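You operate a simulated robot arm through the tools that you are given. There is no shell and no other tool.

You are at the controls of a simulated robot arm. One attempt, no reset.

TASK
Put the kickstand down, switch the red lamp off and take it off.
Fine: stand it in the bicycle tray; free the red wing handle before you lift the lamp out of its bracket. Set down upright: red lamp.
Where things are to end (x, y in the base frame): red lamp within 60 mm of [690, 40].

Only the result counts: the job must be done as asked and must still hold three seconds after the hand-in. Knocking over, shifting, dropping, spilling or breaking anything else fails it.

THE ROBOT
A 7-joint arm with a two-finger parallel gripper, fixed in place. Base frame: the origin is at the foot of the arm, x ahead of it, y to its left, z up. Units: mm, rad, N and s.
With the tool pointing down near the work surface it reaches from about 300 to 720 mm from the base axis. Its first joint turns from -2.897 to 2.897 rad. Payload 3.43 kg.
Tool frame: the origin (TCP) lies between the finger pads and is the grasp point; the fingertips stand 34 mm ahead of it; z points along the fingers, y is the line along which they close. The gripper opens to 128 mm. The fingers are 24 mm wide and 12 mm thick; the gripper's body (48 by 130 mm) begins 96 mm behind the TCP.
Orientation is that of the tool frame in the base frame, as [roll, pitch, yaw] about the fixed x, y, z axes, in that order (R = Rz(yaw) Ry(pitch) Rx(roll)). With the fingers straight down and closing along the base's y, the tool's x points along the base's -x, its y along +y and its z along -z.

THE INTERFACE
- The arm moves only by the tool servo_tool. Its argument "steps" is a list of rows, each a list of 7 numbers: the shift along the tool's x, y, z in mm, then the turn, a rotation vector about the tool's x, y, z in rad, then the finger opening in mm, from 0 to 128. In form: [[x, y, z, ax, ay, az, jaw], ...]. A call has 1 to 20 rows; each row is the pose to reach, as a shift and turn from the pose commanded when the call began, along the tool's axes at that moment. Each row takes 0.2 s and may step no farther than 50 mm and 0.15 rad from the row before; otherwise, or with a gripper value out of range, the whole call is refused. Where a pose cannot be reached the arm comes as near as it can. A force on the tool above 70 N (or 10 N above the force at the start of the call, whichever is more), or a blocked arm, ends the call early, and 0.2 s more pass. Each finger travels about 108 mm/s and halts on what it meets, pressing with about 29 N; the grip force reading is that of the motor and also rises with nothing between the fingers. The clock runs only during rows and for 0.2 s after the last one: add rows that repeat a pose to give the fingers time. It gives the time, the measured TCP pose, the force on the tool (base axes), the opening and the grip force at its end, in the units of the frame above (readings bear some noise), with the torque about the TCP (base axes, N m) and any sound that the robot's microphone picked up, and new pictures: "show" is both (left out), scene, wrist or none.
- Cameras (640 x 400 px; columns grow to the right, rows downward): "scene" is fixed at [220.5, -650.4, 1657.8]; the picture's right is [0.80, -0.60, 0.00], its down [-0.39, -0.52, -0.76] and it looks along [0.45, 0.61, -0.65] (base axes); focal length 294 px, centre (320, 200). "wrist" rides on the gripper at [76, -11, -160] in the tool frame; the picture's right is [0.15, 0.99, 0.00], its down [-0.88, 0.13, -0.46] and it looks along [-0.45, 0.07, 0.89] (tool axes); focal length 234 px, centre (320, 200). There is no depth. A picture from a camera that has moved, and an enlarged one, comes with that camera's place and axes in the base frame and with its lens.
- lift_body(by): slides the trunk up (or, below 0, down) by that many mm; the arm rides with it, the base frame stays. It gives what a move gives, with no picture.
- inspect(camera, box): a new picture of the part [left, top, right, bottom] of that camera's present view, enlarged. The clock stands still meanwhile.
- job_done(): hands the job in; it is judged then, once.

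Nothing tells you positions but the pictures and the camera data. Unless the task says otherwise, let go and move clear before handing in.

The tools are called after "Emit:" as a command line: name --pt "numbers of a row" for each row, then --argument value for the rest, lists and objects as JSON in quotes. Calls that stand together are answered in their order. servo_tool: Moves the arm, as the interface text tells. Its arguments: {"type":"object","properties":{"steps":{"type":"array"},"show":{"type":"string","enum":["both","scene","wrist","none"]}},"required":["steps"]} The other tools are called the same way: lift_body (by) slides the trunk up or down; inspect (camera, box) takes an enlarged picture of a part of a camera's view; job_done () hands the job in.

At the start:

```text
t: 0.0
ee_pos: [419.3, 57.6, 1413.4]
tool_rot: [3.141, 0.0, -3.141]
force: [0.1, -0.2, 0.8]
wrist_torque: [0.03, -0.02, 0.02]
finger_gap: 127.8
grasp_force: 0.0
trunk travel left (down, up): [-275.0, 49.0]
```

scene: 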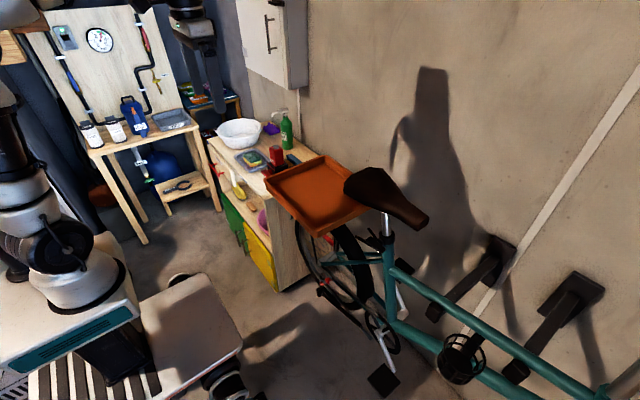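
wrist: 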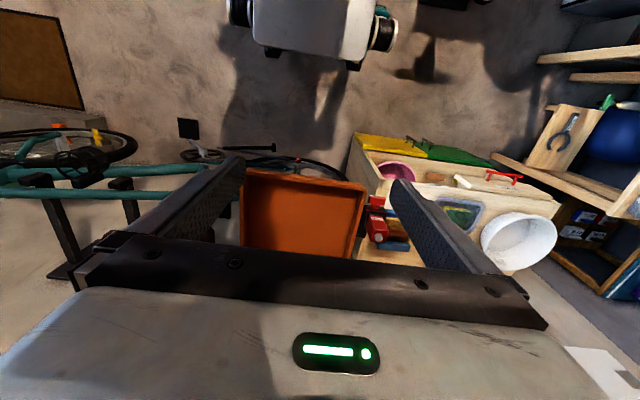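

I see a bicycle on a wall mount with an orange tray over its rear wheel, and a workbench with a red object near it. I'll enlarge several parts to find the kickstand, the red lamp and its bracket.

Emit:
inspect --camera "scene" --box '[240, 130, 440, 255]'

Emit:
inspect --camera "scene" --box '[280, 220, 440, 320]'

Emit:
inspect --camera "scene" --box '[300, 260, 460, 400]'

Emit:
inspect --camera "wrist" --box '[160, 100, 420, 262]'

```text
3.20 times, centred on (340, 192) of scene
camera zoom: at [220.5, -650.4, 1657.8], right [0.8, -0.6, 0.0], down [-0.39, -0.52, -0.76], along [0.45, 0.61, -0.65], focal length 942 px, centre (256, 224)
```

zoom: 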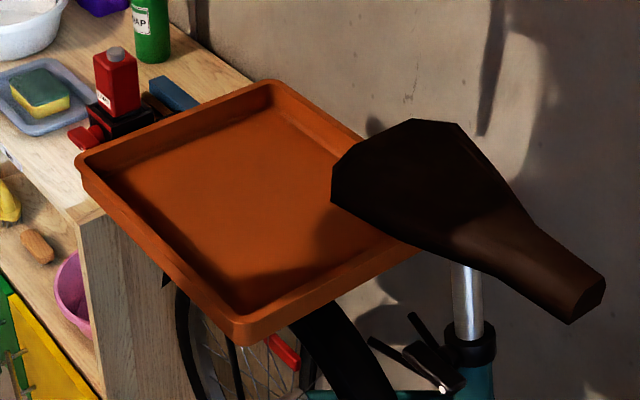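

```text
4.00 times, centred on (360, 270) of scene
camera zoom: at [220.5, -650.4, 1657.8], right [0.8, -0.6, 0.0], down [-0.39, -0.52, -0.76], along [0.45, 0.61, -0.65], focal length 1177 px, centre (160, -80)
```

zoom: 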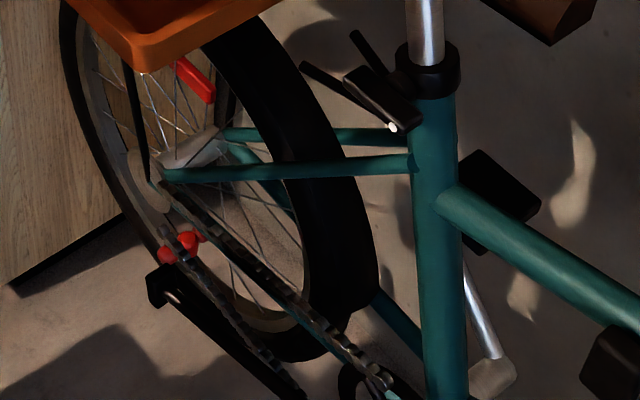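

```text
2.86 times, centred on (380, 330) of scene
camera zoom: at [220.5, -650.4, 1657.8], right [0.8, -0.6, 0.0], down [-0.39, -0.52, -0.76], along [0.45, 0.61, -0.65], focal length 841 px, centre (149, -171)
```

zoom: 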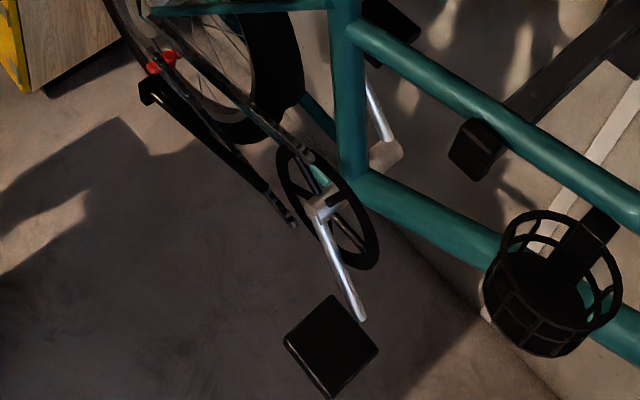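

```text
2.46 times, centred on (290, 181) of wrist
camera zoom: at [344.0, 43.8, 1572.0], right [-0.15, 0.99, 0.0], down [0.88, 0.13, 0.46], along [0.45, 0.07, -0.89], focal length 576 px, centre (394, 247)
```

zoom: 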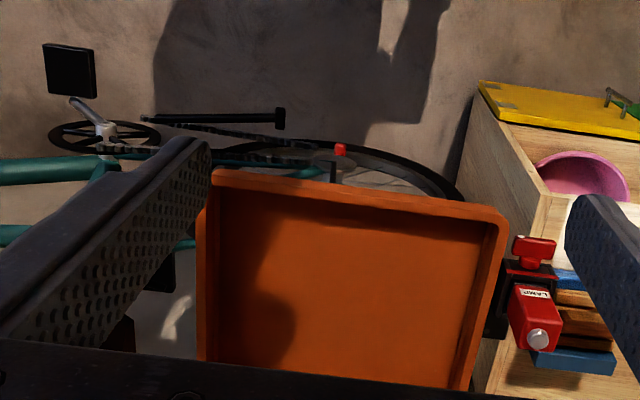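

The lamp (labelled "LAMP", grey knob on top) sits in a bracket at the tray's +y end, near (671, 243, 1085). Its red wing handle is near (627, 259, 963), and the kickstand is a black bar from about (672, -359, 540) to (616, -101, 595). I'll move the wrist camera lower for a closer look at the kickstand first.

Emit:
servo_tool --pt "10 -40 20 0 0 0 60" --pt "10 -80 50 0 0 0 30" --pt "10 -120 90 0 0 0 0" --pt "10 -160 130 0 0 0 0" --pt "10 -200 170 0 0 0 0" --pt "10 -235 200 0 0 0 0" --pt "10 -255 240 0 0 0 0" --pt "10 -265 280 0 0 0 0" --pt "10 -265 310 0 0 0 0"

```text
refused: row 3 steps farther than a row can; nothing moved
```

The step was too long (more than 50 mm), so I'll resend the same move toward the kickstand with shorter steps.

Emit:
servo_tool --pt "10 -35 20 0 0 0 100" --pt "10 -70 50 0 0 0 60" --pt "10 -105 80 0 0 0 30" --pt "10 -140 110 0 0 0 0" --pt "10 -175 140 0 0 0 0" --pt "10 -210 170 0 0 0 0" --pt "10 -235 205 0 0 0 0" --pt "10 -255 240 0 0 0 0" --pt "10 -265 280 0 0 0 0" --pt "10 -265 310 0 0 0 0"

```text
t: 2.2
ee_pos: [411.7, -208.5, 1103.0]
tool_rot: [-3.142, 0.003, 3.141]
force: [0.2, 0.3, -0.6]
wrist_torque: [0.01, -0.02, -0.03]
finger_gap: 0.0
grasp_force: 28.5
trunk travel left (down, up): [-275.0, 49.0]
camera wrist: at [336.1, -221.2, 1263.5], right [-0.15, 0.99, 0.0], down [0.88, 0.13, 0.46], along [0.45, 0.07, -0.89], focal length 234 px, centre (320, 200)
```

scene: 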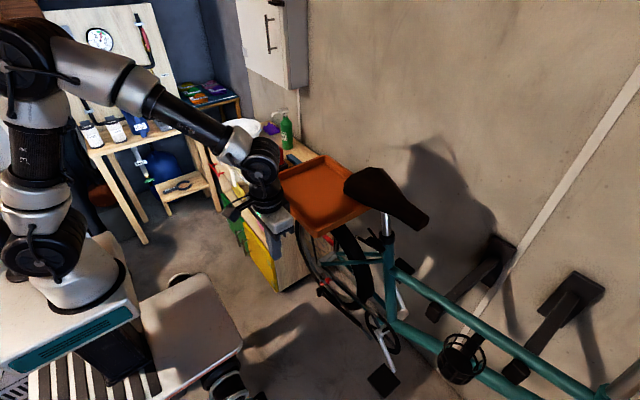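
wrist: 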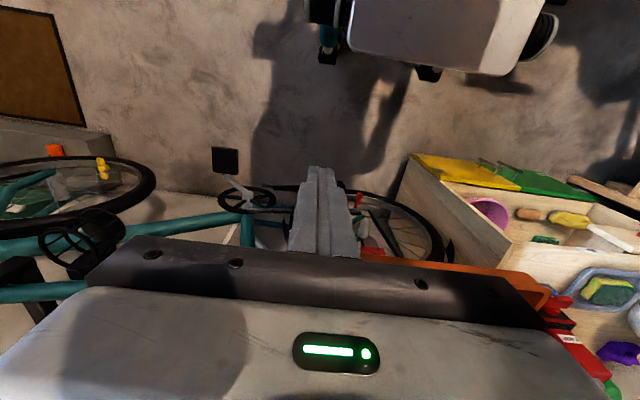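

The closed fingers block the middle of the wrist view. I'll lower the trunk and open the fingers to see the kickstand better.

Emit:
lift_body --by -250

Emit:
servo_tool --pt "0 0 0 0 0 0 60" --pt "0 0 0 0 0 0 128" --pt "0 0 0 0 0 0 128"

```text
t: 4.8
ee_pos: [411.0, -208.9, 854.6]
tool_rot: [3.141, 0.0, 3.142]
force: [-0.6, 0.6, -0.2]
wrist_torque: [0.01, 0.02, 0.01]
finger_gap: 0.0
grasp_force: 29.0
trunk travel left (down, up): [-25.0, 299.0]
```

```text
t: 5.6
ee_pos: [410.4, -208.0, 854.4]
tool_rot: [3.141, 0.0, 3.14]
force: [0.8, -0.4, -0.3]
wrist_torque: [0.03, 0.0, 0.03]
finger_gap: 128.2
grasp_force: 0.2
trunk travel left (down, up): [-25.0, 299.0]
camera wrist: at [336.1, -220.7, 1013.8], right [-0.15, 0.99, 0.0], down [0.88, 0.13, 0.46], along [0.45, 0.07, -0.89], focal length 234 px, centre (320, 200)
```

scene: 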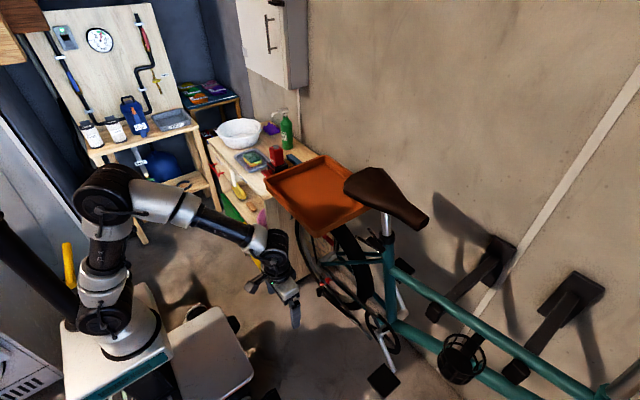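
wrist: 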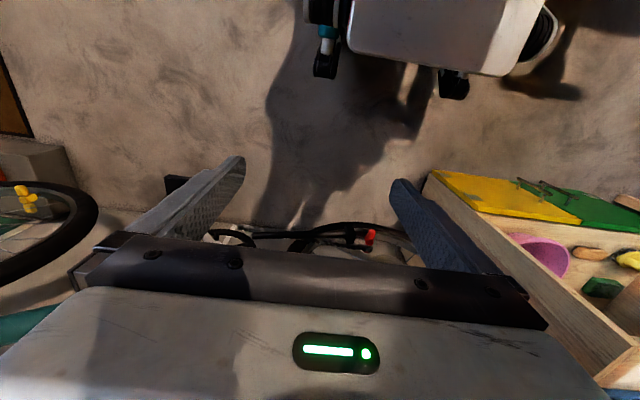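

The kickstand is at the top edge of what the gripper lets me see. I'll tilt the tool toward +x so the camera sees it from the side.

Emit:
servo_tool --pt "0 0 0 0 -0.14 0 128" --pt "0 0 0 0 -0.28 0 128" --pt "0 0 0 0 -0.42 0 128" --pt "0 0 0 0 -0.56 0 128" --pt "0 0 0 0 -0.7 0 128"

```text
t: 6.8
ee_pos: [411.5, -208.4, 855.4]
tool_rot: [3.14, 0.698, 3.14]
force: [-0.1, -0.1, 0.2]
wrist_torque: [-0.01, -0.01, -0.03]
finger_gap: 128.1
grasp_force: 0.1
trunk travel left (down, up): [-25.0, 299.0]
camera wrist: at [251.0, -220.8, 927.3], right [-0.11, 0.99, -0.09], down [0.38, 0.13, 0.92], along [0.92, 0.07, -0.39], focal length 234 px, centre (320, 200)
```

scene: 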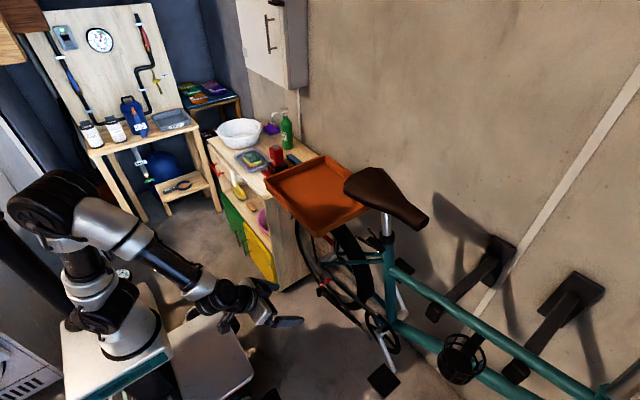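
wrist: 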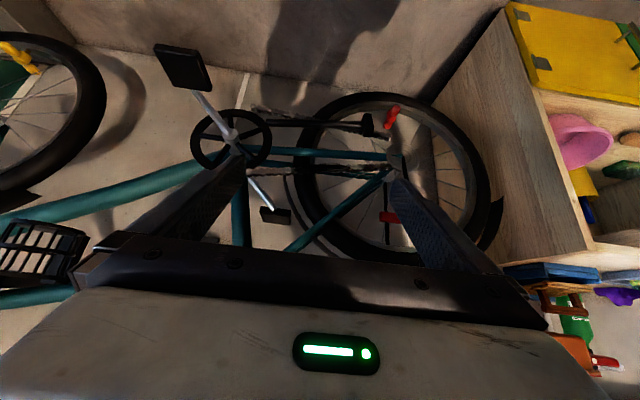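

Emit:
inspect --camera "wrist" --box '[180, 70, 500, 270]'

Emit:
inspect --camera "wrist" --box '[240, 85, 400, 185]'

Emit:
inspect --camera "scene" --box '[300, 230, 420, 380]'

```text
2.00 times, centred on (340, 170) of wrist
camera zoom: at [251.0, -220.8, 927.3], right [-0.11, 0.99, -0.09], down [0.38, 0.13, 0.92], along [0.92, 0.07, -0.39], focal length 468 px, centre (280, 260)
```

zoom: 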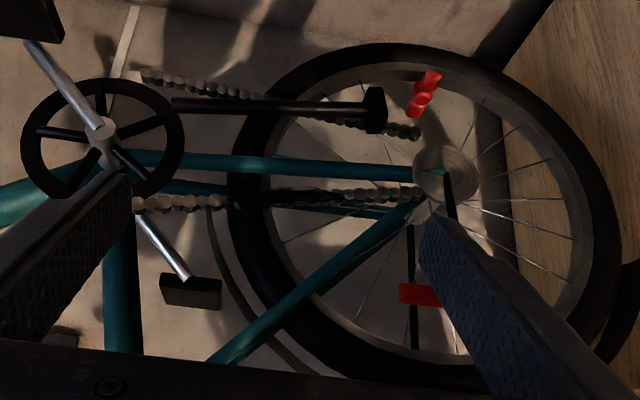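

```text
4.00 times, centred on (320, 135) of wrist
camera zoom: at [251.0, -220.8, 927.3], right [-0.11, 0.99, -0.09], down [0.38, 0.13, 0.92], along [0.92, 0.07, -0.39], focal length 937 px, centre (320, 460)
```

zoom: 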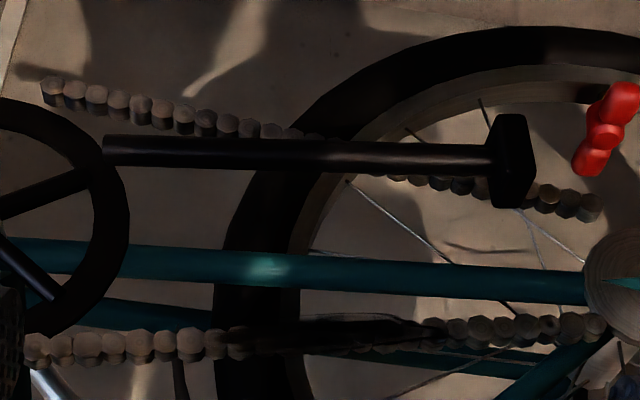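

```text
2.67 times, centred on (360, 305) of scene
camera zoom: at [220.5, -650.4, 1657.8], right [0.8, -0.6, 0.0], down [-0.39, -0.52, -0.76], along [0.45, 0.61, -0.65], focal length 785 px, centre (213, -80)
```

zoom: 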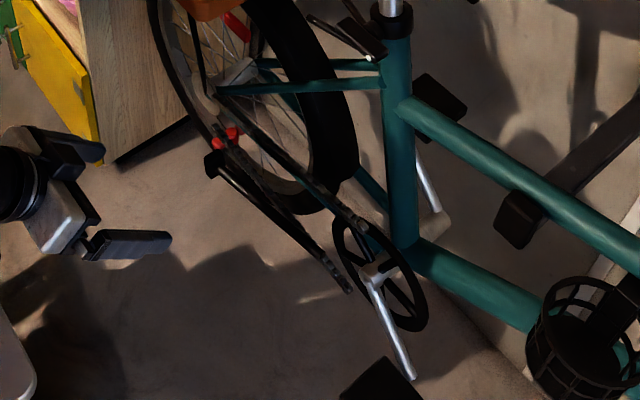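

The kickstand bar, with a flat foot pad at its rear end, runs almost horizontally beside the lower chain. I'll enlarge the scene view to tell its pivot from the chain.

Emit:
inspect --camera "scene" --box '[320, 275, 400, 350]'

Emit:
inspect --camera "scene" --box '[310, 260, 360, 310]'

```text
5.33 times, centred on (360, 312) of scene
camera zoom: at [220.5, -650.4, 1657.8], right [0.8, -0.6, 0.0], down [-0.39, -0.52, -0.76], along [0.45, 0.61, -0.65], focal length 1570 px, centre (107, -400)
```

zoom: 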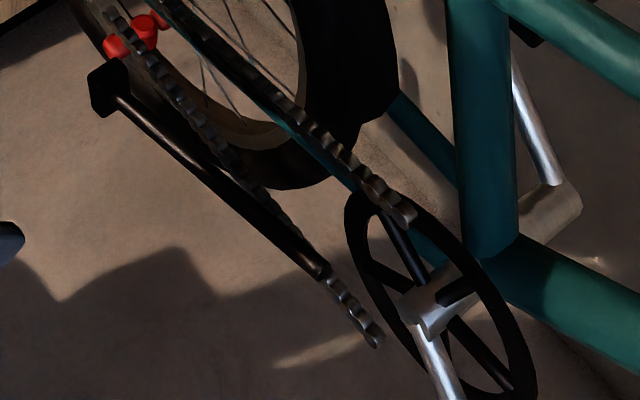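

```text
8.00 times, centred on (335, 285) of scene
camera zoom: at [220.5, -650.4, 1657.8], right [0.8, -0.6, 0.0], down [-0.39, -0.52, -0.76], along [0.45, 0.61, -0.65], focal length 2355 px, centre (200, -480)
```

zoom: 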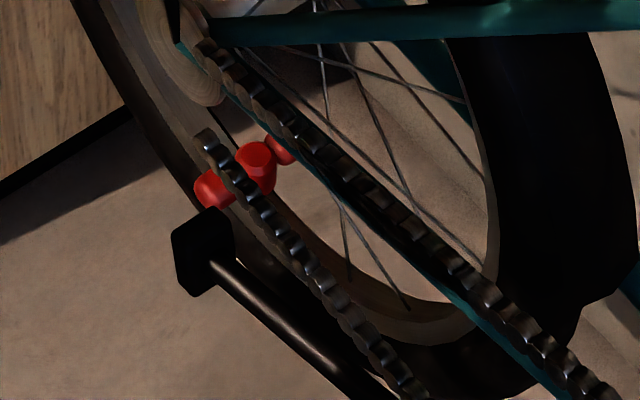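

The kickstand pivot is near (650, -319, 596) and its foot near (616, -112, 593). It should swing down about a sideways axis. I'll close the fingers, tilt the tool more, and bring it in above the bar.

Emit:
servo_tool --pt "0 6 36 0 -0.1 0 90" --pt "2 12 72 0 -0.2 0 60" --pt "4 18 110 0 -0.3 0 30" --pt "6 23 145 0 -0.3 0 0" --pt "6 23 145 0 -0.3 0 0"

```text
t: 8.0
ee_pos: [496.7, -181.7, 738.1]
tool_rot: [-3.141, 1.002, -3.14]
force: [-0.7, 0.4, 0.1]
wrist_torque: [0.0, 0.01, 0.03]
finger_gap: 0.1
grasp_force: 28.7
trunk travel left (down, up): [-25.0, 299.0]
camera wrist: at [322.6, -194.6, 760.1], right [-0.08, 0.99, -0.12], down [0.09, 0.13, 0.99], along [0.99, 0.07, -0.1], focal length 234 px, centre (320, 200)
```

scene: 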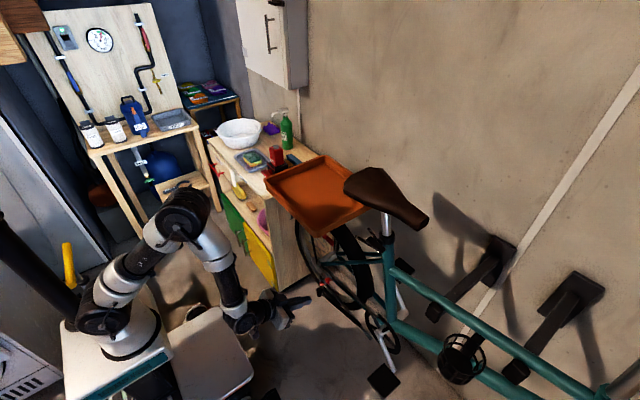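
wrist: 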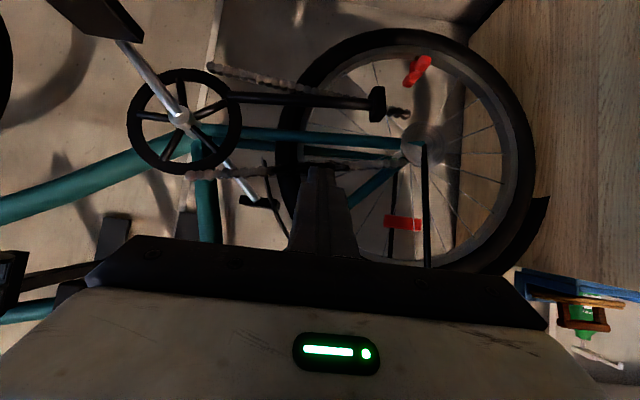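

Emit:
inspect --camera "wrist" --box '[200, 50, 440, 200]'

```text
2.67 times, centred on (320, 125) of wrist
camera zoom: at [322.6, -194.6, 760.1], right [-0.08, 0.99, -0.12], down [0.09, 0.13, 0.99], along [0.99, 0.07, -0.1], focal length 624 px, centre (320, 400)
```

zoom: 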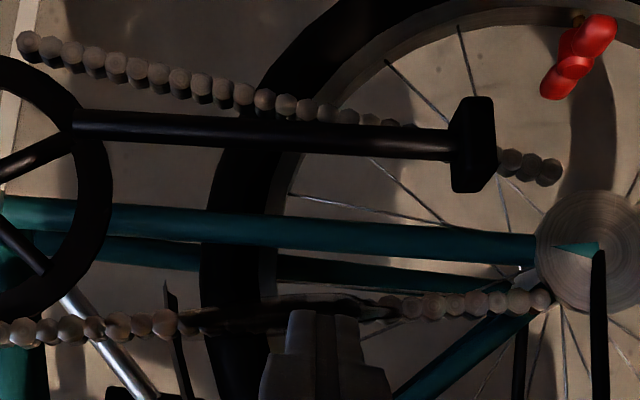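

The refined bar position agrees: pivot near (650, -316, 596), foot near (616, -113, 592), and the chain farther in at x≈667. I'll hover the closed fingertips over the bar.

Emit:
servo_tool --pt "1 4 35 0 0 0 0" --pt "2 8 70 0 0 0 0" --pt "4 12 105 0 0 0 0" --pt "5 14 137 0 0 0 0" --pt "5 14 137 0 0 0 0"

```text
t: 9.2
ee_pos: [612.2, -171.2, 661.1]
tool_rot: [-3.141, 1.001, -3.141]
force: [0.2, 0.3, -0.3]
wrist_torque: [0.02, -0.01, 0.02]
finger_gap: 0.3
grasp_force: 28.9
trunk travel left (down, up): [-25.0, 299.0]
camera wrist: at [437.4, -184.0, 682.2], right [-0.08, 0.99, -0.12], down [0.09, 0.13, 0.99], along [0.99, 0.07, -0.1], focal length 234 px, centre (320, 200)
```

scene: 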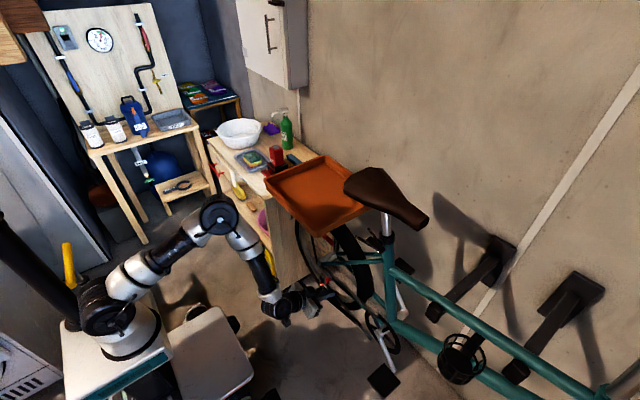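
wrist: 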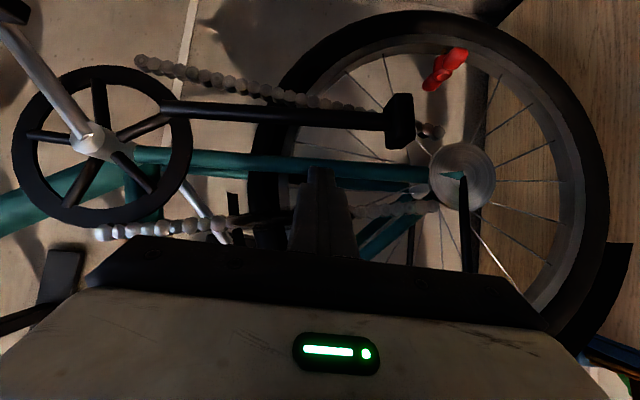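

The fingertips are right above the bar (bar at z≈593, tips near (640, -171, 643)). I'll start pressing the leg down along its arc.

Emit:
servo_tool --pt "15 0 9.7 0 0 0 0" --pt "30.3 0 19.4 0 0 0 0" --pt "41 0.8 26.3 0 0 0 0" --pt "51.6 1.6 33.2 0 0 0 0" --pt "62 0.2 40 0 0 0 0" --pt "73 -1.2 46.9 0 0 0 0" --pt "93.7 -8.4 60.2 0 0 0 0" --pt "112.9 -19.8 72.5 0 0 0 0"

```text
t: 11.0
ee_pos: [613.2, -190.7, 525.7]
tool_rot: [-3.141, 1.0, 3.141]
force: [0.1, 0.1, 0.8]
wrist_torque: [0.0, 0.0, 0.0]
finger_gap: 0.0
grasp_force: 29.0
trunk travel left (down, up): [-25.0, 299.0]
camera wrist: at [439.2, -202.6, 548.3], right [-0.08, 0.99, -0.12], down [0.09, 0.13, 0.99], along [0.99, 0.07, -0.1], focal length 234 px, centre (320, 200)
```

scene: 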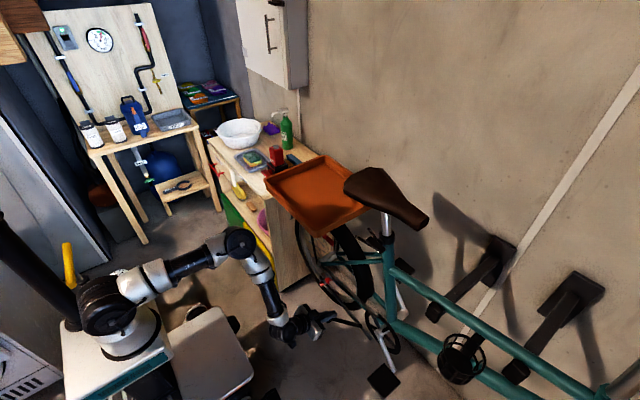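
wrist: 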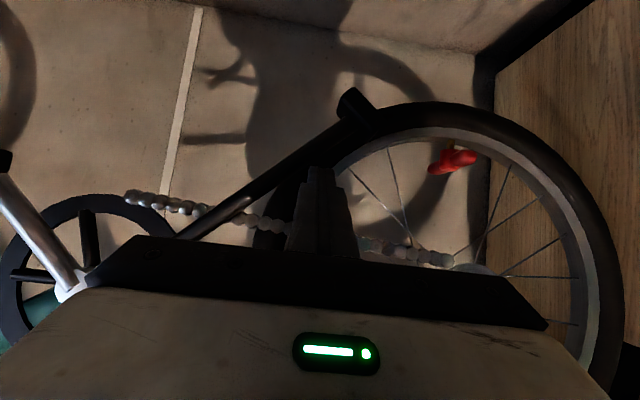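

The leg has swung about 40° down with hardly any resistance. I'll continue along the arc toward vertical.

Emit:
servo_tool --pt "17.4 -15.1 11.2 0 0 0 0" --pt "32.2 -33.7 20.7 0 0 0 0" --pt "44.2 -54.9 28.4 0 0 0 0" --pt "52.7 -78.3 33.9 0 0 0 0" --pt "52.7 -78.3 33.9 0 0 0 0"

```text
t: 12.2
ee_pos: [613.5, -269.8, 463.8]
tool_rot: [3.141, 0.999, 3.141]
force: [0.3, -0.6, 0.7]
wrist_torque: [-0.02, 0.0, -0.01]
finger_gap: 0.0
grasp_force: 28.9
trunk travel left (down, up): [-25.0, 299.0]
camera wrist: at [439.3, -281.0, 485.9], right [-0.08, 0.99, -0.12], down [0.09, 0.13, 0.99], along [0.99, 0.07, -0.1], focal length 234 px, centre (320, 200)
```

scene: 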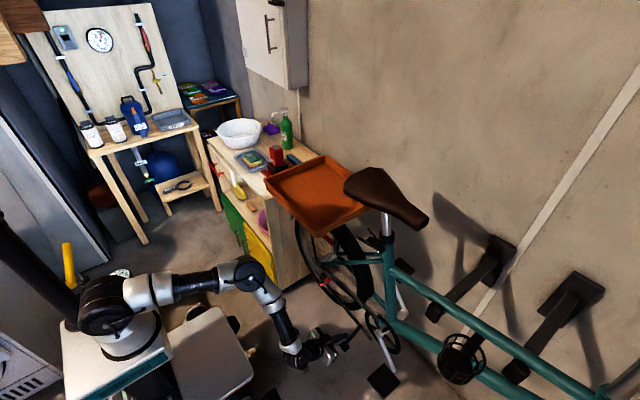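
wrist: 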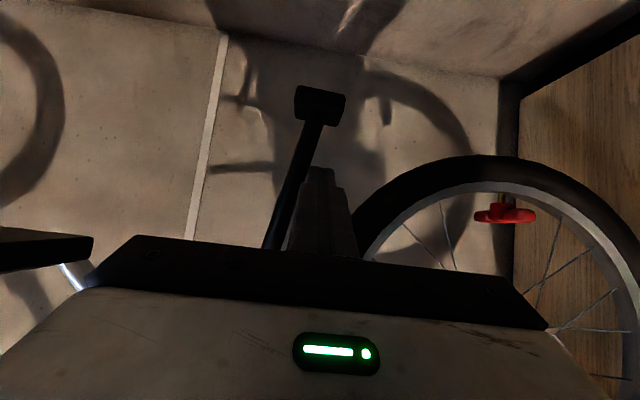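

The leg is at roughly 75–80°. I'll keep pushing slowly past vertical and watch the force for the end stop.

Emit:
servo_tool --pt "2.5 -12 1.6 0 0 0 0" --pt "5 -25 3.2 0 0 0 0" --pt "5 -25 3.2 0 0 0 0"

```text
t: 12.8
ee_pos: [617.7, -280.1, 457.3]
tool_rot: [3.115, 1.005, -3.14]
force: [1.7, 7.9, 2.7]
wrist_torque: [0.2, -0.07, 0.15]
finger_gap: 0.0
grasp_force: 29.1
trunk travel left (down, up): [-25.0, 299.0]
stopped in row 3: the force on the tool passed its limit at 77 N (the readings are from after the stop); the commanded pose is now the measured one
camera wrist: at [441.9, -296.0, 479.1], right [-0.1, 0.99, -0.11], down [0.08, 0.12, 0.99], along [0.99, 0.09, -0.1], focal length 234 px, centre (320, 200)
```

scene: 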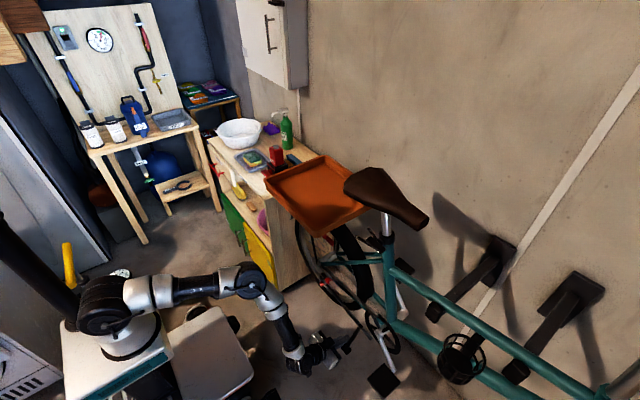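
wrist: 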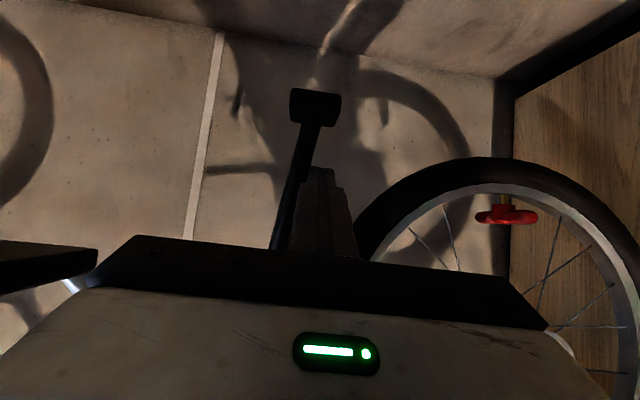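

The leg hit its end stop firmly (77 N) close to vertical. I'll back off and check that it stays down.

Emit:
servo_tool --pt "0 20 0 0 0 0 0" --pt "0 50 0 0 0 0 0" --pt "0 60 -40 0 0 0 0" --pt "0 60 -80 0 0 0 0" --pt "0 60 -120 0 0 0 0" --pt "0 60 -120 0 0 0 0"

Emit:
inspect --camera "scene" --box '[300, 270, 420, 370]'

```text
t: 14.2
ee_pos: [512.6, -221.9, 522.8]
tool_rot: [3.117, 1.004, -3.141]
force: [0.1, -1.1, -0.6]
wrist_torque: [0.02, 0.0, -0.01]
finger_gap: 0.0
grasp_force: 28.7
trunk travel left (down, up): [-25.0, 299.0]
camera wrist: at [338.5, -237.8, 544.8], right [-0.1, 0.99, -0.11], down [0.09, 0.12, 0.99], along [0.99, 0.09, -0.1], focal length 234 px, centre (320, 200)
```

scene: 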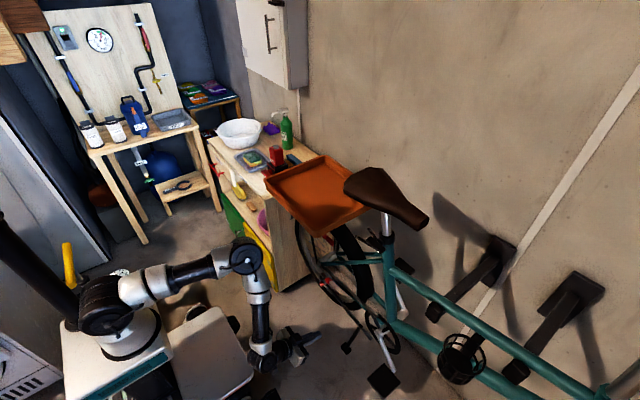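
wrist: 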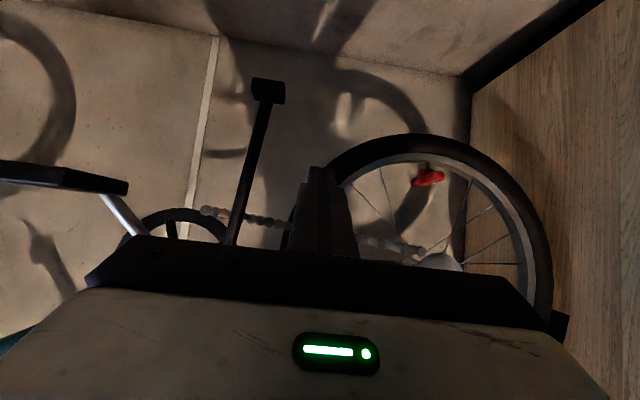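

```text
4.00 times, centred on (360, 320) of scene
camera zoom: at [220.5, -650.4, 1657.8], right [0.8, -0.6, 0.0], down [-0.39, -0.52, -0.76], along [0.45, 0.61, -0.65], focal length 1177 px, centre (160, -280)
```

zoom: 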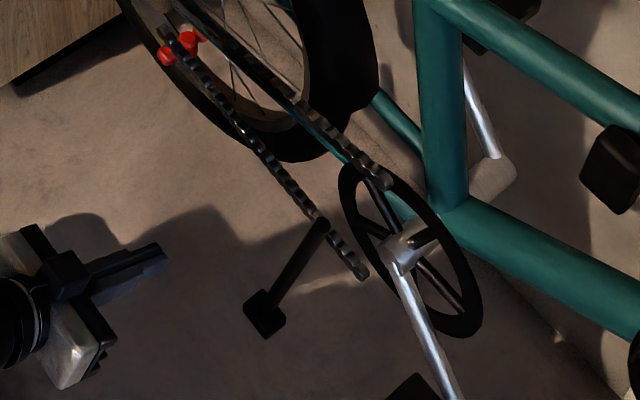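

The kickstand stays down at about 83–85°, against its stop, so that part is done. I'll retreat and raise the trunk to work on the lamp.

Emit:
servo_tool --pt "0 0 -40 0 0.1 0 0" --pt "0 0 -80 0 0.2 0 0" --pt "0 0 -110 0 0.3 0 0" --show "none"

Emit:
lift_body --by 250

Emit:
servo_tool --pt "0 0 0 0 0 0 40" --pt "0 0 0 0 0 0 80" --pt "0 0 0 0 0 0 128" --pt "0 0 0 0 0 0 128"

```text
t: 15.0
ee_pos: [420.7, -225.1, 581.7]
tool_rot: [3.121, 0.701, -3.134]
force: [-0.5, -0.5, -0.4]
wrist_torque: [-0.02, 0.04, 0.0]
finger_gap: 0.2
grasp_force: 29.0
trunk travel left (down, up): [-25.0, 299.0]
```

```text
t: 17.6
ee_pos: [421.5, -225.4, 832.5]
tool_rot: [3.124, 0.705, -3.131]
force: [0.0, 0.2, 0.8]
wrist_torque: [-0.01, -0.01, -0.01]
finger_gap: 0.0
grasp_force: 29.0
trunk travel left (down, up): [-275.0, 49.0]
```

```text
t: 18.6
ee_pos: [420.9, -226.4, 832.4]
tool_rot: [3.125, 0.704, -3.131]
force: [0.0, 0.0, 0.4]
wrist_torque: [0.0, 0.02, 0.03]
finger_gap: 128.0
grasp_force: 0.0
trunk travel left (down, up): [-275.0, 49.0]
camera wrist: at [260.7, -242.8, 904.7], right [-0.13, 0.99, -0.08], down [0.37, 0.13, 0.92], along [0.92, 0.09, -0.39], focal length 234 px, centre (320, 200)
```

scene: 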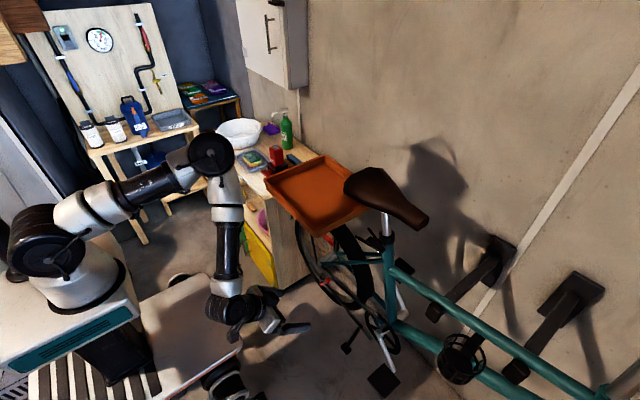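
wrist: 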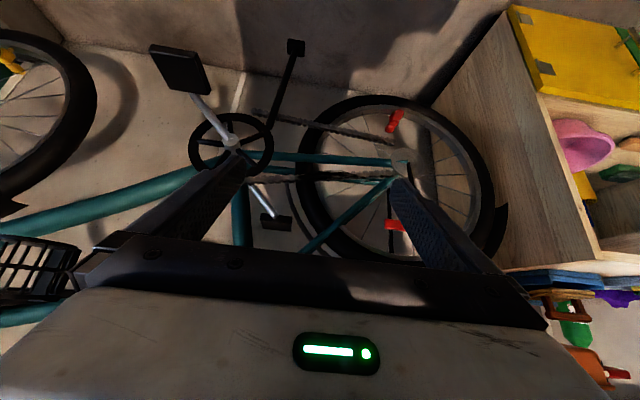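

The fingers are open and the kickstand is still down. I'll go up, then across to +y, to look at the lamp and its wing handle from the robot's side.

Emit:
servo_tool --pt "-31.7 0 -37.3 0 0.03 0 128" --pt "-63.4 0 -74.6 0 0.06 0 128" --pt "-95 0 -112 0 0.1 0 128" --pt "-126.7 0 -149.3 0 0.13 0 128" --pt "-158 0 -186.6 0 0.16 0 128" --pt "-190 0 -224 0 0.2 0 128" --pt "-194.7 47.7 -220 0 0.2 0 128" --pt "-199.4 95.4 -216 0 0.2 0 128" --pt "-204 143 -212 0 0.2 0 128" --pt "-208.8 190.8 -208 0 0.2 0 128" --pt "-213.5 238.5 -204 0 0.2 0 128" --pt "-218 286 -200 0 0.2 0 128" --pt "-223 334 -196 0 0.2 0 128" --pt "-227.6 381.6 -192 0 0.2 0 128" --pt "-232 429 -188 0 0.2 0 128" --pt "-237 477 -184 0 0.2 0 128"

```text
t: 22.0
ee_pos: [473.6, 249.3, 1130.8]
tool_rot: [3.127, 0.502, -3.128]
force: [0.3, 0.3, -0.1]
wrist_torque: [0.01, 0.0, 0.01]
finger_gap: 128.0
grasp_force: 0.0
trunk travel left (down, up): [-275.0, 49.0]
camera wrist: at [329.7, 232.7, 1233.6], right [-0.15, 0.99, -0.06], down [0.55, 0.13, 0.82], along [0.82, 0.09, -0.56], focal length 234 px, centre (320, 200)
```

scene: 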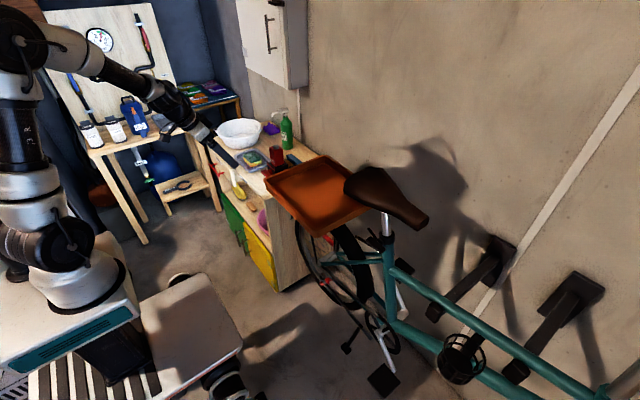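
wrist: 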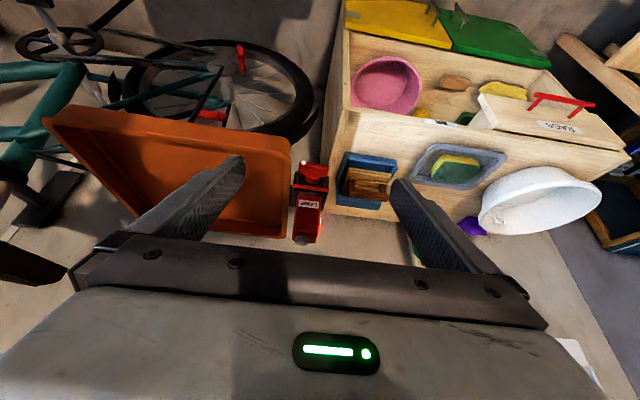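

Emit:
inspect --camera "wrist" --box '[260, 145, 360, 255]'

Emit:
inspect --camera "wrist" --box '[220, 120, 420, 260]'

Emit:
inspect --camera "scene" --box '[255, 135, 315, 185]'

```text
3.64 times, centred on (310, 200) of wrist
camera zoom: at [329.7, 232.7, 1233.6], right [-0.15, 0.99, -0.06], down [0.55, 0.13, 0.82], along [0.82, 0.09, -0.56], focal length 852 px, centre (356, 200)
```

zoom: 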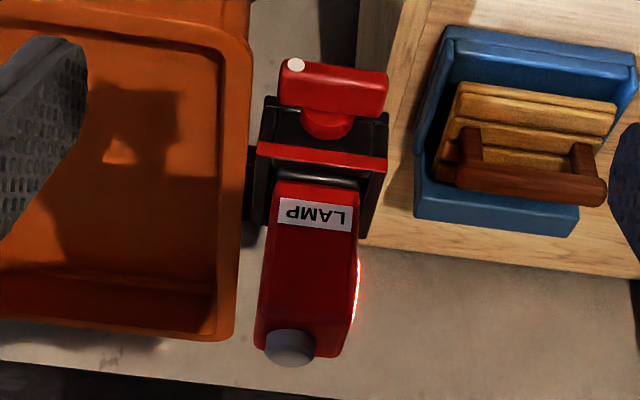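

```text
2.86 times, centred on (320, 190) of wrist
camera zoom: at [329.7, 232.7, 1233.6], right [-0.15, 0.99, -0.06], down [0.55, 0.13, 0.82], along [0.82, 0.09, -0.56], focal length 669 px, centre (320, 229)
```

zoom: 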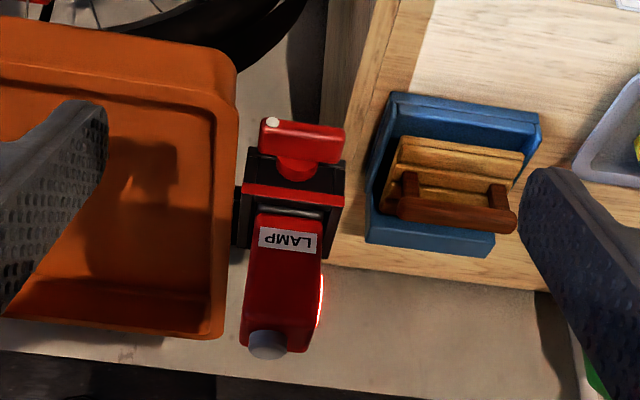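

```text
8.00 times, centred on (285, 160) of scene
camera zoom: at [220.5, -650.4, 1657.8], right [0.8, -0.6, 0.0], down [-0.39, -0.52, -0.76], along [0.45, 0.61, -0.65], focal length 2355 px, centre (600, 520)
```

zoom: 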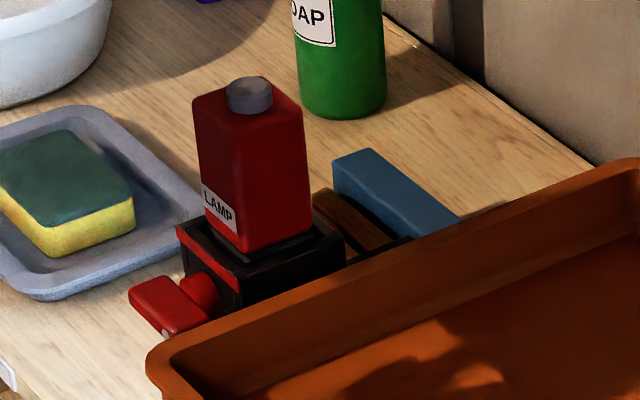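

The lamp is lit, with a red glow on its +y side, and has a grey button on top near (675, 246, 1081). The wing lever lies along y, centred near (608, 252, 975), with a white dot on its -y end. I'll hover closed fingertips over the button.

Emit:
servo_tool --pt "-36 -0.5 4 0.005 0.05 0.003 80" --pt "-72 -1 9 0.01 0.1 0.006 40" --pt "-107 -1.5 13 0.014 0.15 0.008 0" --pt "-132 -3 35 0.018 0.22 0.01 0" --pt "-157 -5 57 0.021 0.3 0.012 0" --pt "-182.7 -6.7 79.4 0.021 0.3 0.012 0" --pt "-182.7 -6.7 79.4 0.021 0.3 0.012 0"

```text
t: 23.6
ee_pos: [671.8, 245.9, 1151.0]
tool_rot: [-3.14, 0.201, -3.139]
force: [0.3, 0.1, -0.2]
wrist_torque: [0.03, 0.02, -0.01]
finger_gap: 0.1
grasp_force: 28.9
trunk travel left (down, up): [-275.0, 49.0]
camera wrist: at [565.2, 233.0, 1291.5], right [-0.15, 0.99, -0.03], down [0.77, 0.13, 0.62], along [0.62, 0.07, -0.78], focal length 234 px, centre (320, 200)
```

scene: 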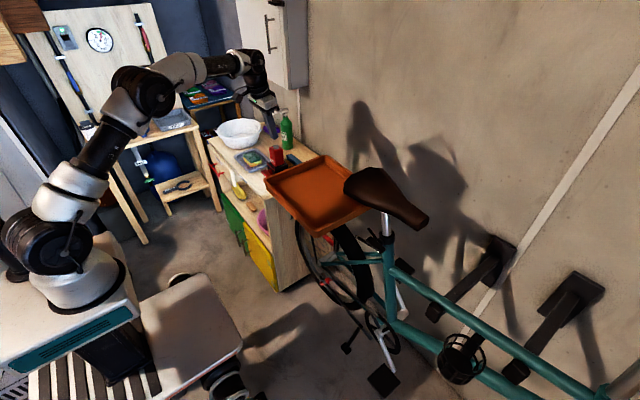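
wrist: 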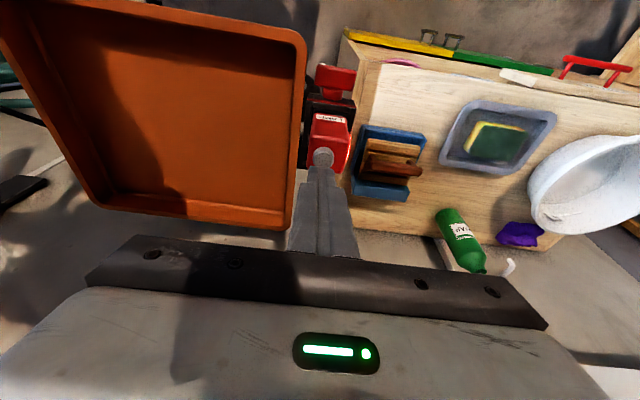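

Emit:
inspect --camera "wrist" --box '[285, 100, 375, 200]'

Emit:
inspect --camera "scene" --box '[245, 100, 315, 180]'

```text
4.00 times, centred on (330, 150) of wrist
camera zoom: at [565.2, 233.0, 1291.5], right [-0.15, 0.99, -0.03], down [0.77, 0.13, 0.62], along [0.62, 0.07, -0.78], focal length 937 px, centre (280, 400)
```

zoom: 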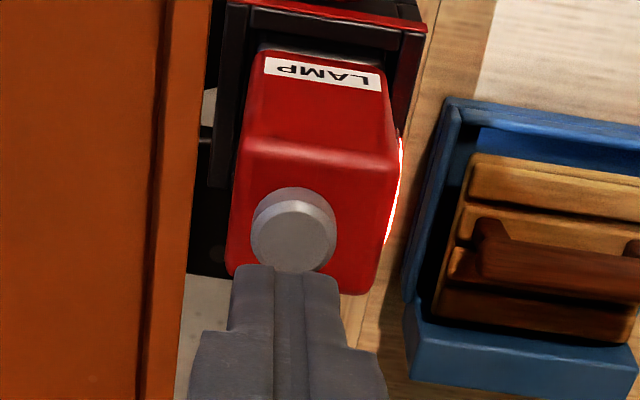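

```text
5.00 times, centred on (280, 140) of scene
camera zoom: at [220.5, -650.4, 1657.8], right [0.8, -0.6, 0.0], down [-0.39, -0.52, -0.76], along [0.45, 0.61, -0.65], focal length 1472 px, centre (520, 500)
```

zoom: 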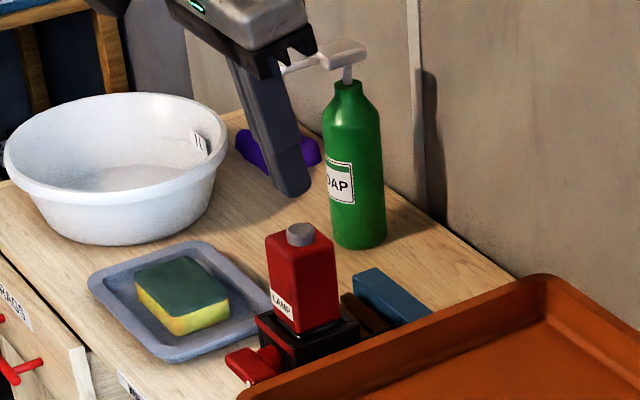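

The button sits near (677, 247, 1080), about 22 mm wide, directly below the fingertips. I'll press down on it gently.

Emit:
servo_tool --pt "3 0 15 0 0 0 0" --pt "6 0 29 0 0 0 0" --pt "6.8 0 33.3 0 0 0 0" --pt "7.4 0 36.3 0 0 0 0" --pt "8 0 39.2 0 0 0 0" --pt "8 0 39.2 0 0 0 0"

Emit:
inspect --camera "wrist" --box '[285, 100, 375, 200]'

```text
t: 25.0
ee_pos: [671.5, 245.0, 1112.6]
tool_rot: [-3.14, 0.203, -3.138]
force: [-1.3, 0.5, 6.9]
wrist_torque: [0.0, 0.04, -0.02]
finger_gap: 0.1
grasp_force: 28.9
trunk travel left (down, up): [-275.0, 49.0]
heard: click
camera wrist: at [564.8, 232.9, 1252.8], right [-0.15, 0.99, -0.03], down [0.77, 0.13, 0.62], along [0.62, 0.07, -0.78], focal length 234 px, centre (320, 200)
```

scene: 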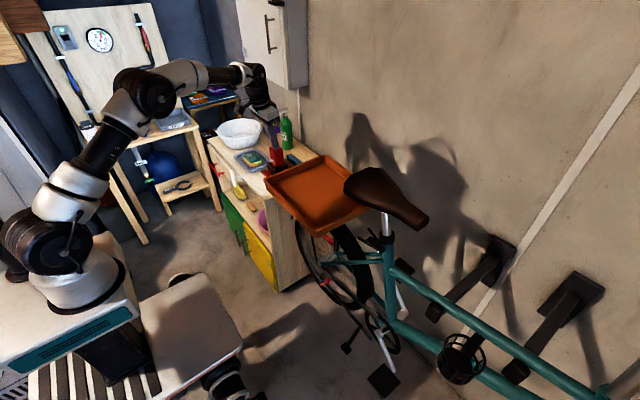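
wrist: 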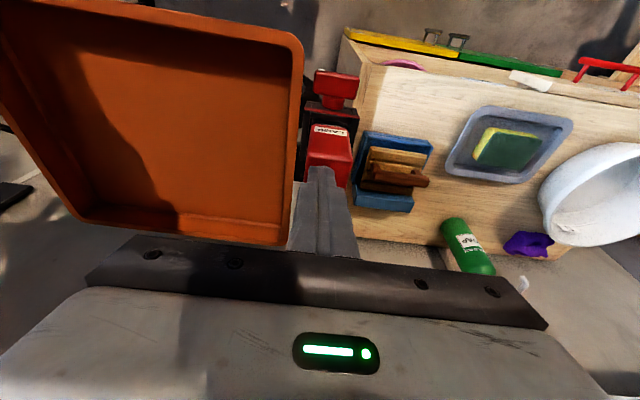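

```text
4.00 times, centred on (330, 150) of wrist
camera zoom: at [564.8, 232.9, 1252.8], right [-0.15, 0.99, -0.03], down [0.77, 0.13, 0.62], along [0.62, 0.07, -0.78], focal length 937 px, centre (280, 400)
```

zoom: 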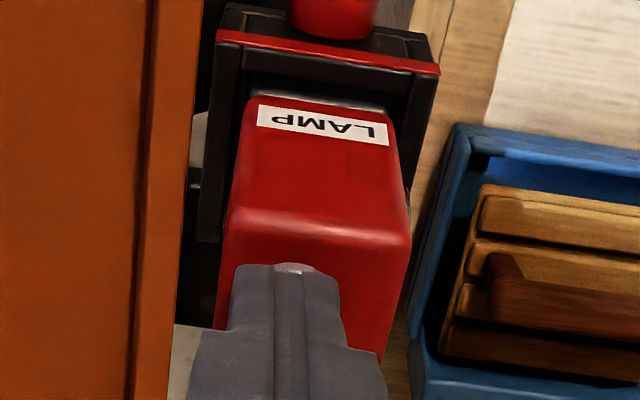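

I heard a click with 7 N on the button, and the red glow seems to be gone. I'll lift straight off and check that the lamp stays off.

Emit:
servo_tool --pt "-3 0 -15 0 0 0 0" --pt "-8 0 -39 0 0 0 0" --pt "-12 0 -59 0 0 0 0"

Emit:
inspect --camera "wrist" --box '[285, 100, 375, 200]'

```text
t: 25.8
ee_pos: [671.0, 246.7, 1171.2]
tool_rot: [-3.139, 0.205, -3.137]
force: [0.1, -0.3, 0.6]
wrist_torque: [0.01, -0.01, -0.01]
finger_gap: 0.0
grasp_force: 29.2
trunk travel left (down, up): [-275.0, 49.0]
camera wrist: at [565.5, 233.0, 1311.7], right [-0.15, 0.99, -0.03], down [0.77, 0.13, 0.62], along [0.62, 0.07, -0.78], focal length 234 px, centre (320, 200)
```

scene: 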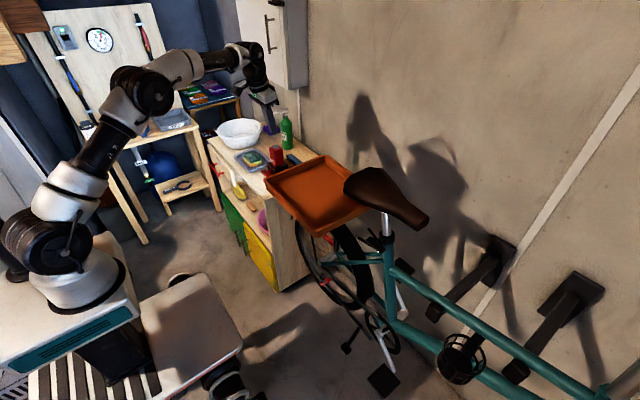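
wrist: 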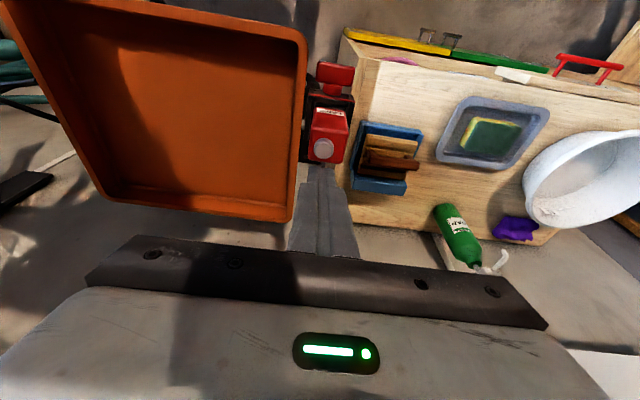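

```text
4.00 times, centred on (330, 150) of wrist
camera zoom: at [565.5, 233.0, 1311.7], right [-0.15, 0.99, -0.03], down [0.77, 0.13, 0.62], along [0.62, 0.07, -0.78], focal length 937 px, centre (280, 400)
```

zoom: 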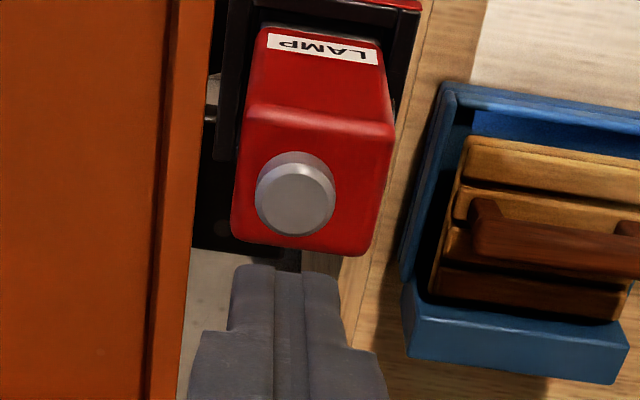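

The lamp is off now. Next I'll back away, tilt the tool toward horizontal and open the fingers to see the wing handle from the front.

Emit:
servo_tool --pt "45 0 -9 0 0 0 40" --pt "90 0 -18 0 -0.13 0 80" --pt "147 -2 -30 0 -0.26 0 128" --pt "180 -4 0 0 -0.4 0 128" --pt "205 -6 34 0 -0.53 0 128" --pt "219 -7 68 0 -0.66 0 128" --pt "219 -7 68 0 -0.8 0 128"

```text
refused: row 3 steps farther than a row can; nothing moved
```

The third step was too long, so I'll resend the same retreat with finer spacing.

Emit:
servo_tool --pt "45 0 -9 0 0 0 40" --pt "90 0 -18 0 -0.13 0 80" --pt "130 -1 -27 0 -0.26 0 128" --pt "160 -3 -10 0 -0.4 0 128" --pt "185 -5 20 0 -0.53 0 128" --pt "205 -6 45 0 -0.66 0 128" --pt "219 -7 68 0 -0.8 0 128"

```text
t: 27.4
ee_pos: [467.9, 236.9, 1061.2]
tool_rot: [-3.136, 1.003, -3.133]
force: [-0.4, 0.1, 0.4]
wrist_torque: [0.01, 0.01, 0.02]
finger_gap: 128.0
grasp_force: 0.1
trunk travel left (down, up): [-275.0, 49.0]
camera wrist: at [294.1, 224.8, 1082.1], right [-0.08, 0.99, -0.13], down [0.09, 0.13, 0.99], along [0.99, 0.07, -0.1], focal length 234 px, centre (320, 200)
```

scene: 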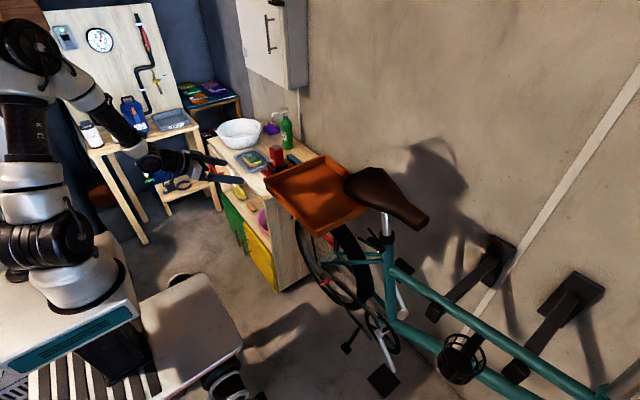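
wrist: 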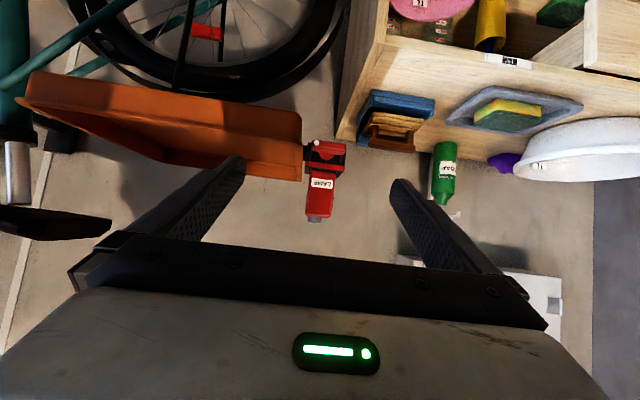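

Emit:
inspect --camera "wrist" --box '[290, 120, 370, 230]'

Emit:
inspect --camera "wrist" --box '[225, 80, 465, 230]'

```text
3.64 times, centred on (330, 175) of wrist
camera zoom: at [294.1, 224.8, 1082.1], right [-0.08, 0.99, -0.13], down [0.09, 0.13, 0.99], along [0.99, 0.07, -0.1], focal length 852 px, centre (284, 291)
```

zoom: 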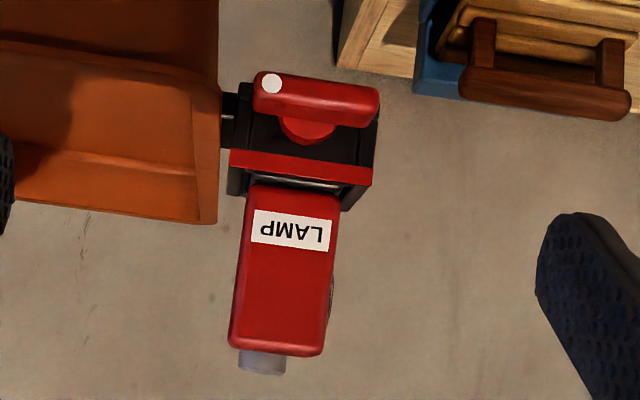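

```text
2.67 times, centred on (345, 155) of wrist
camera zoom: at [294.1, 224.8, 1082.1], right [-0.08, 0.99, -0.13], down [0.09, 0.13, 0.99], along [0.99, 0.07, -0.1], focal length 624 px, centre (253, 320)
```

zoom: 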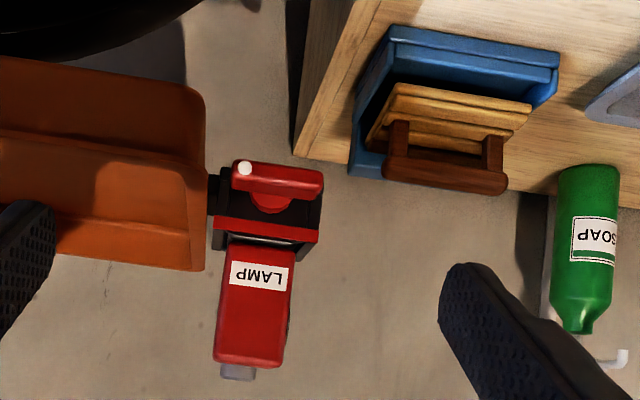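

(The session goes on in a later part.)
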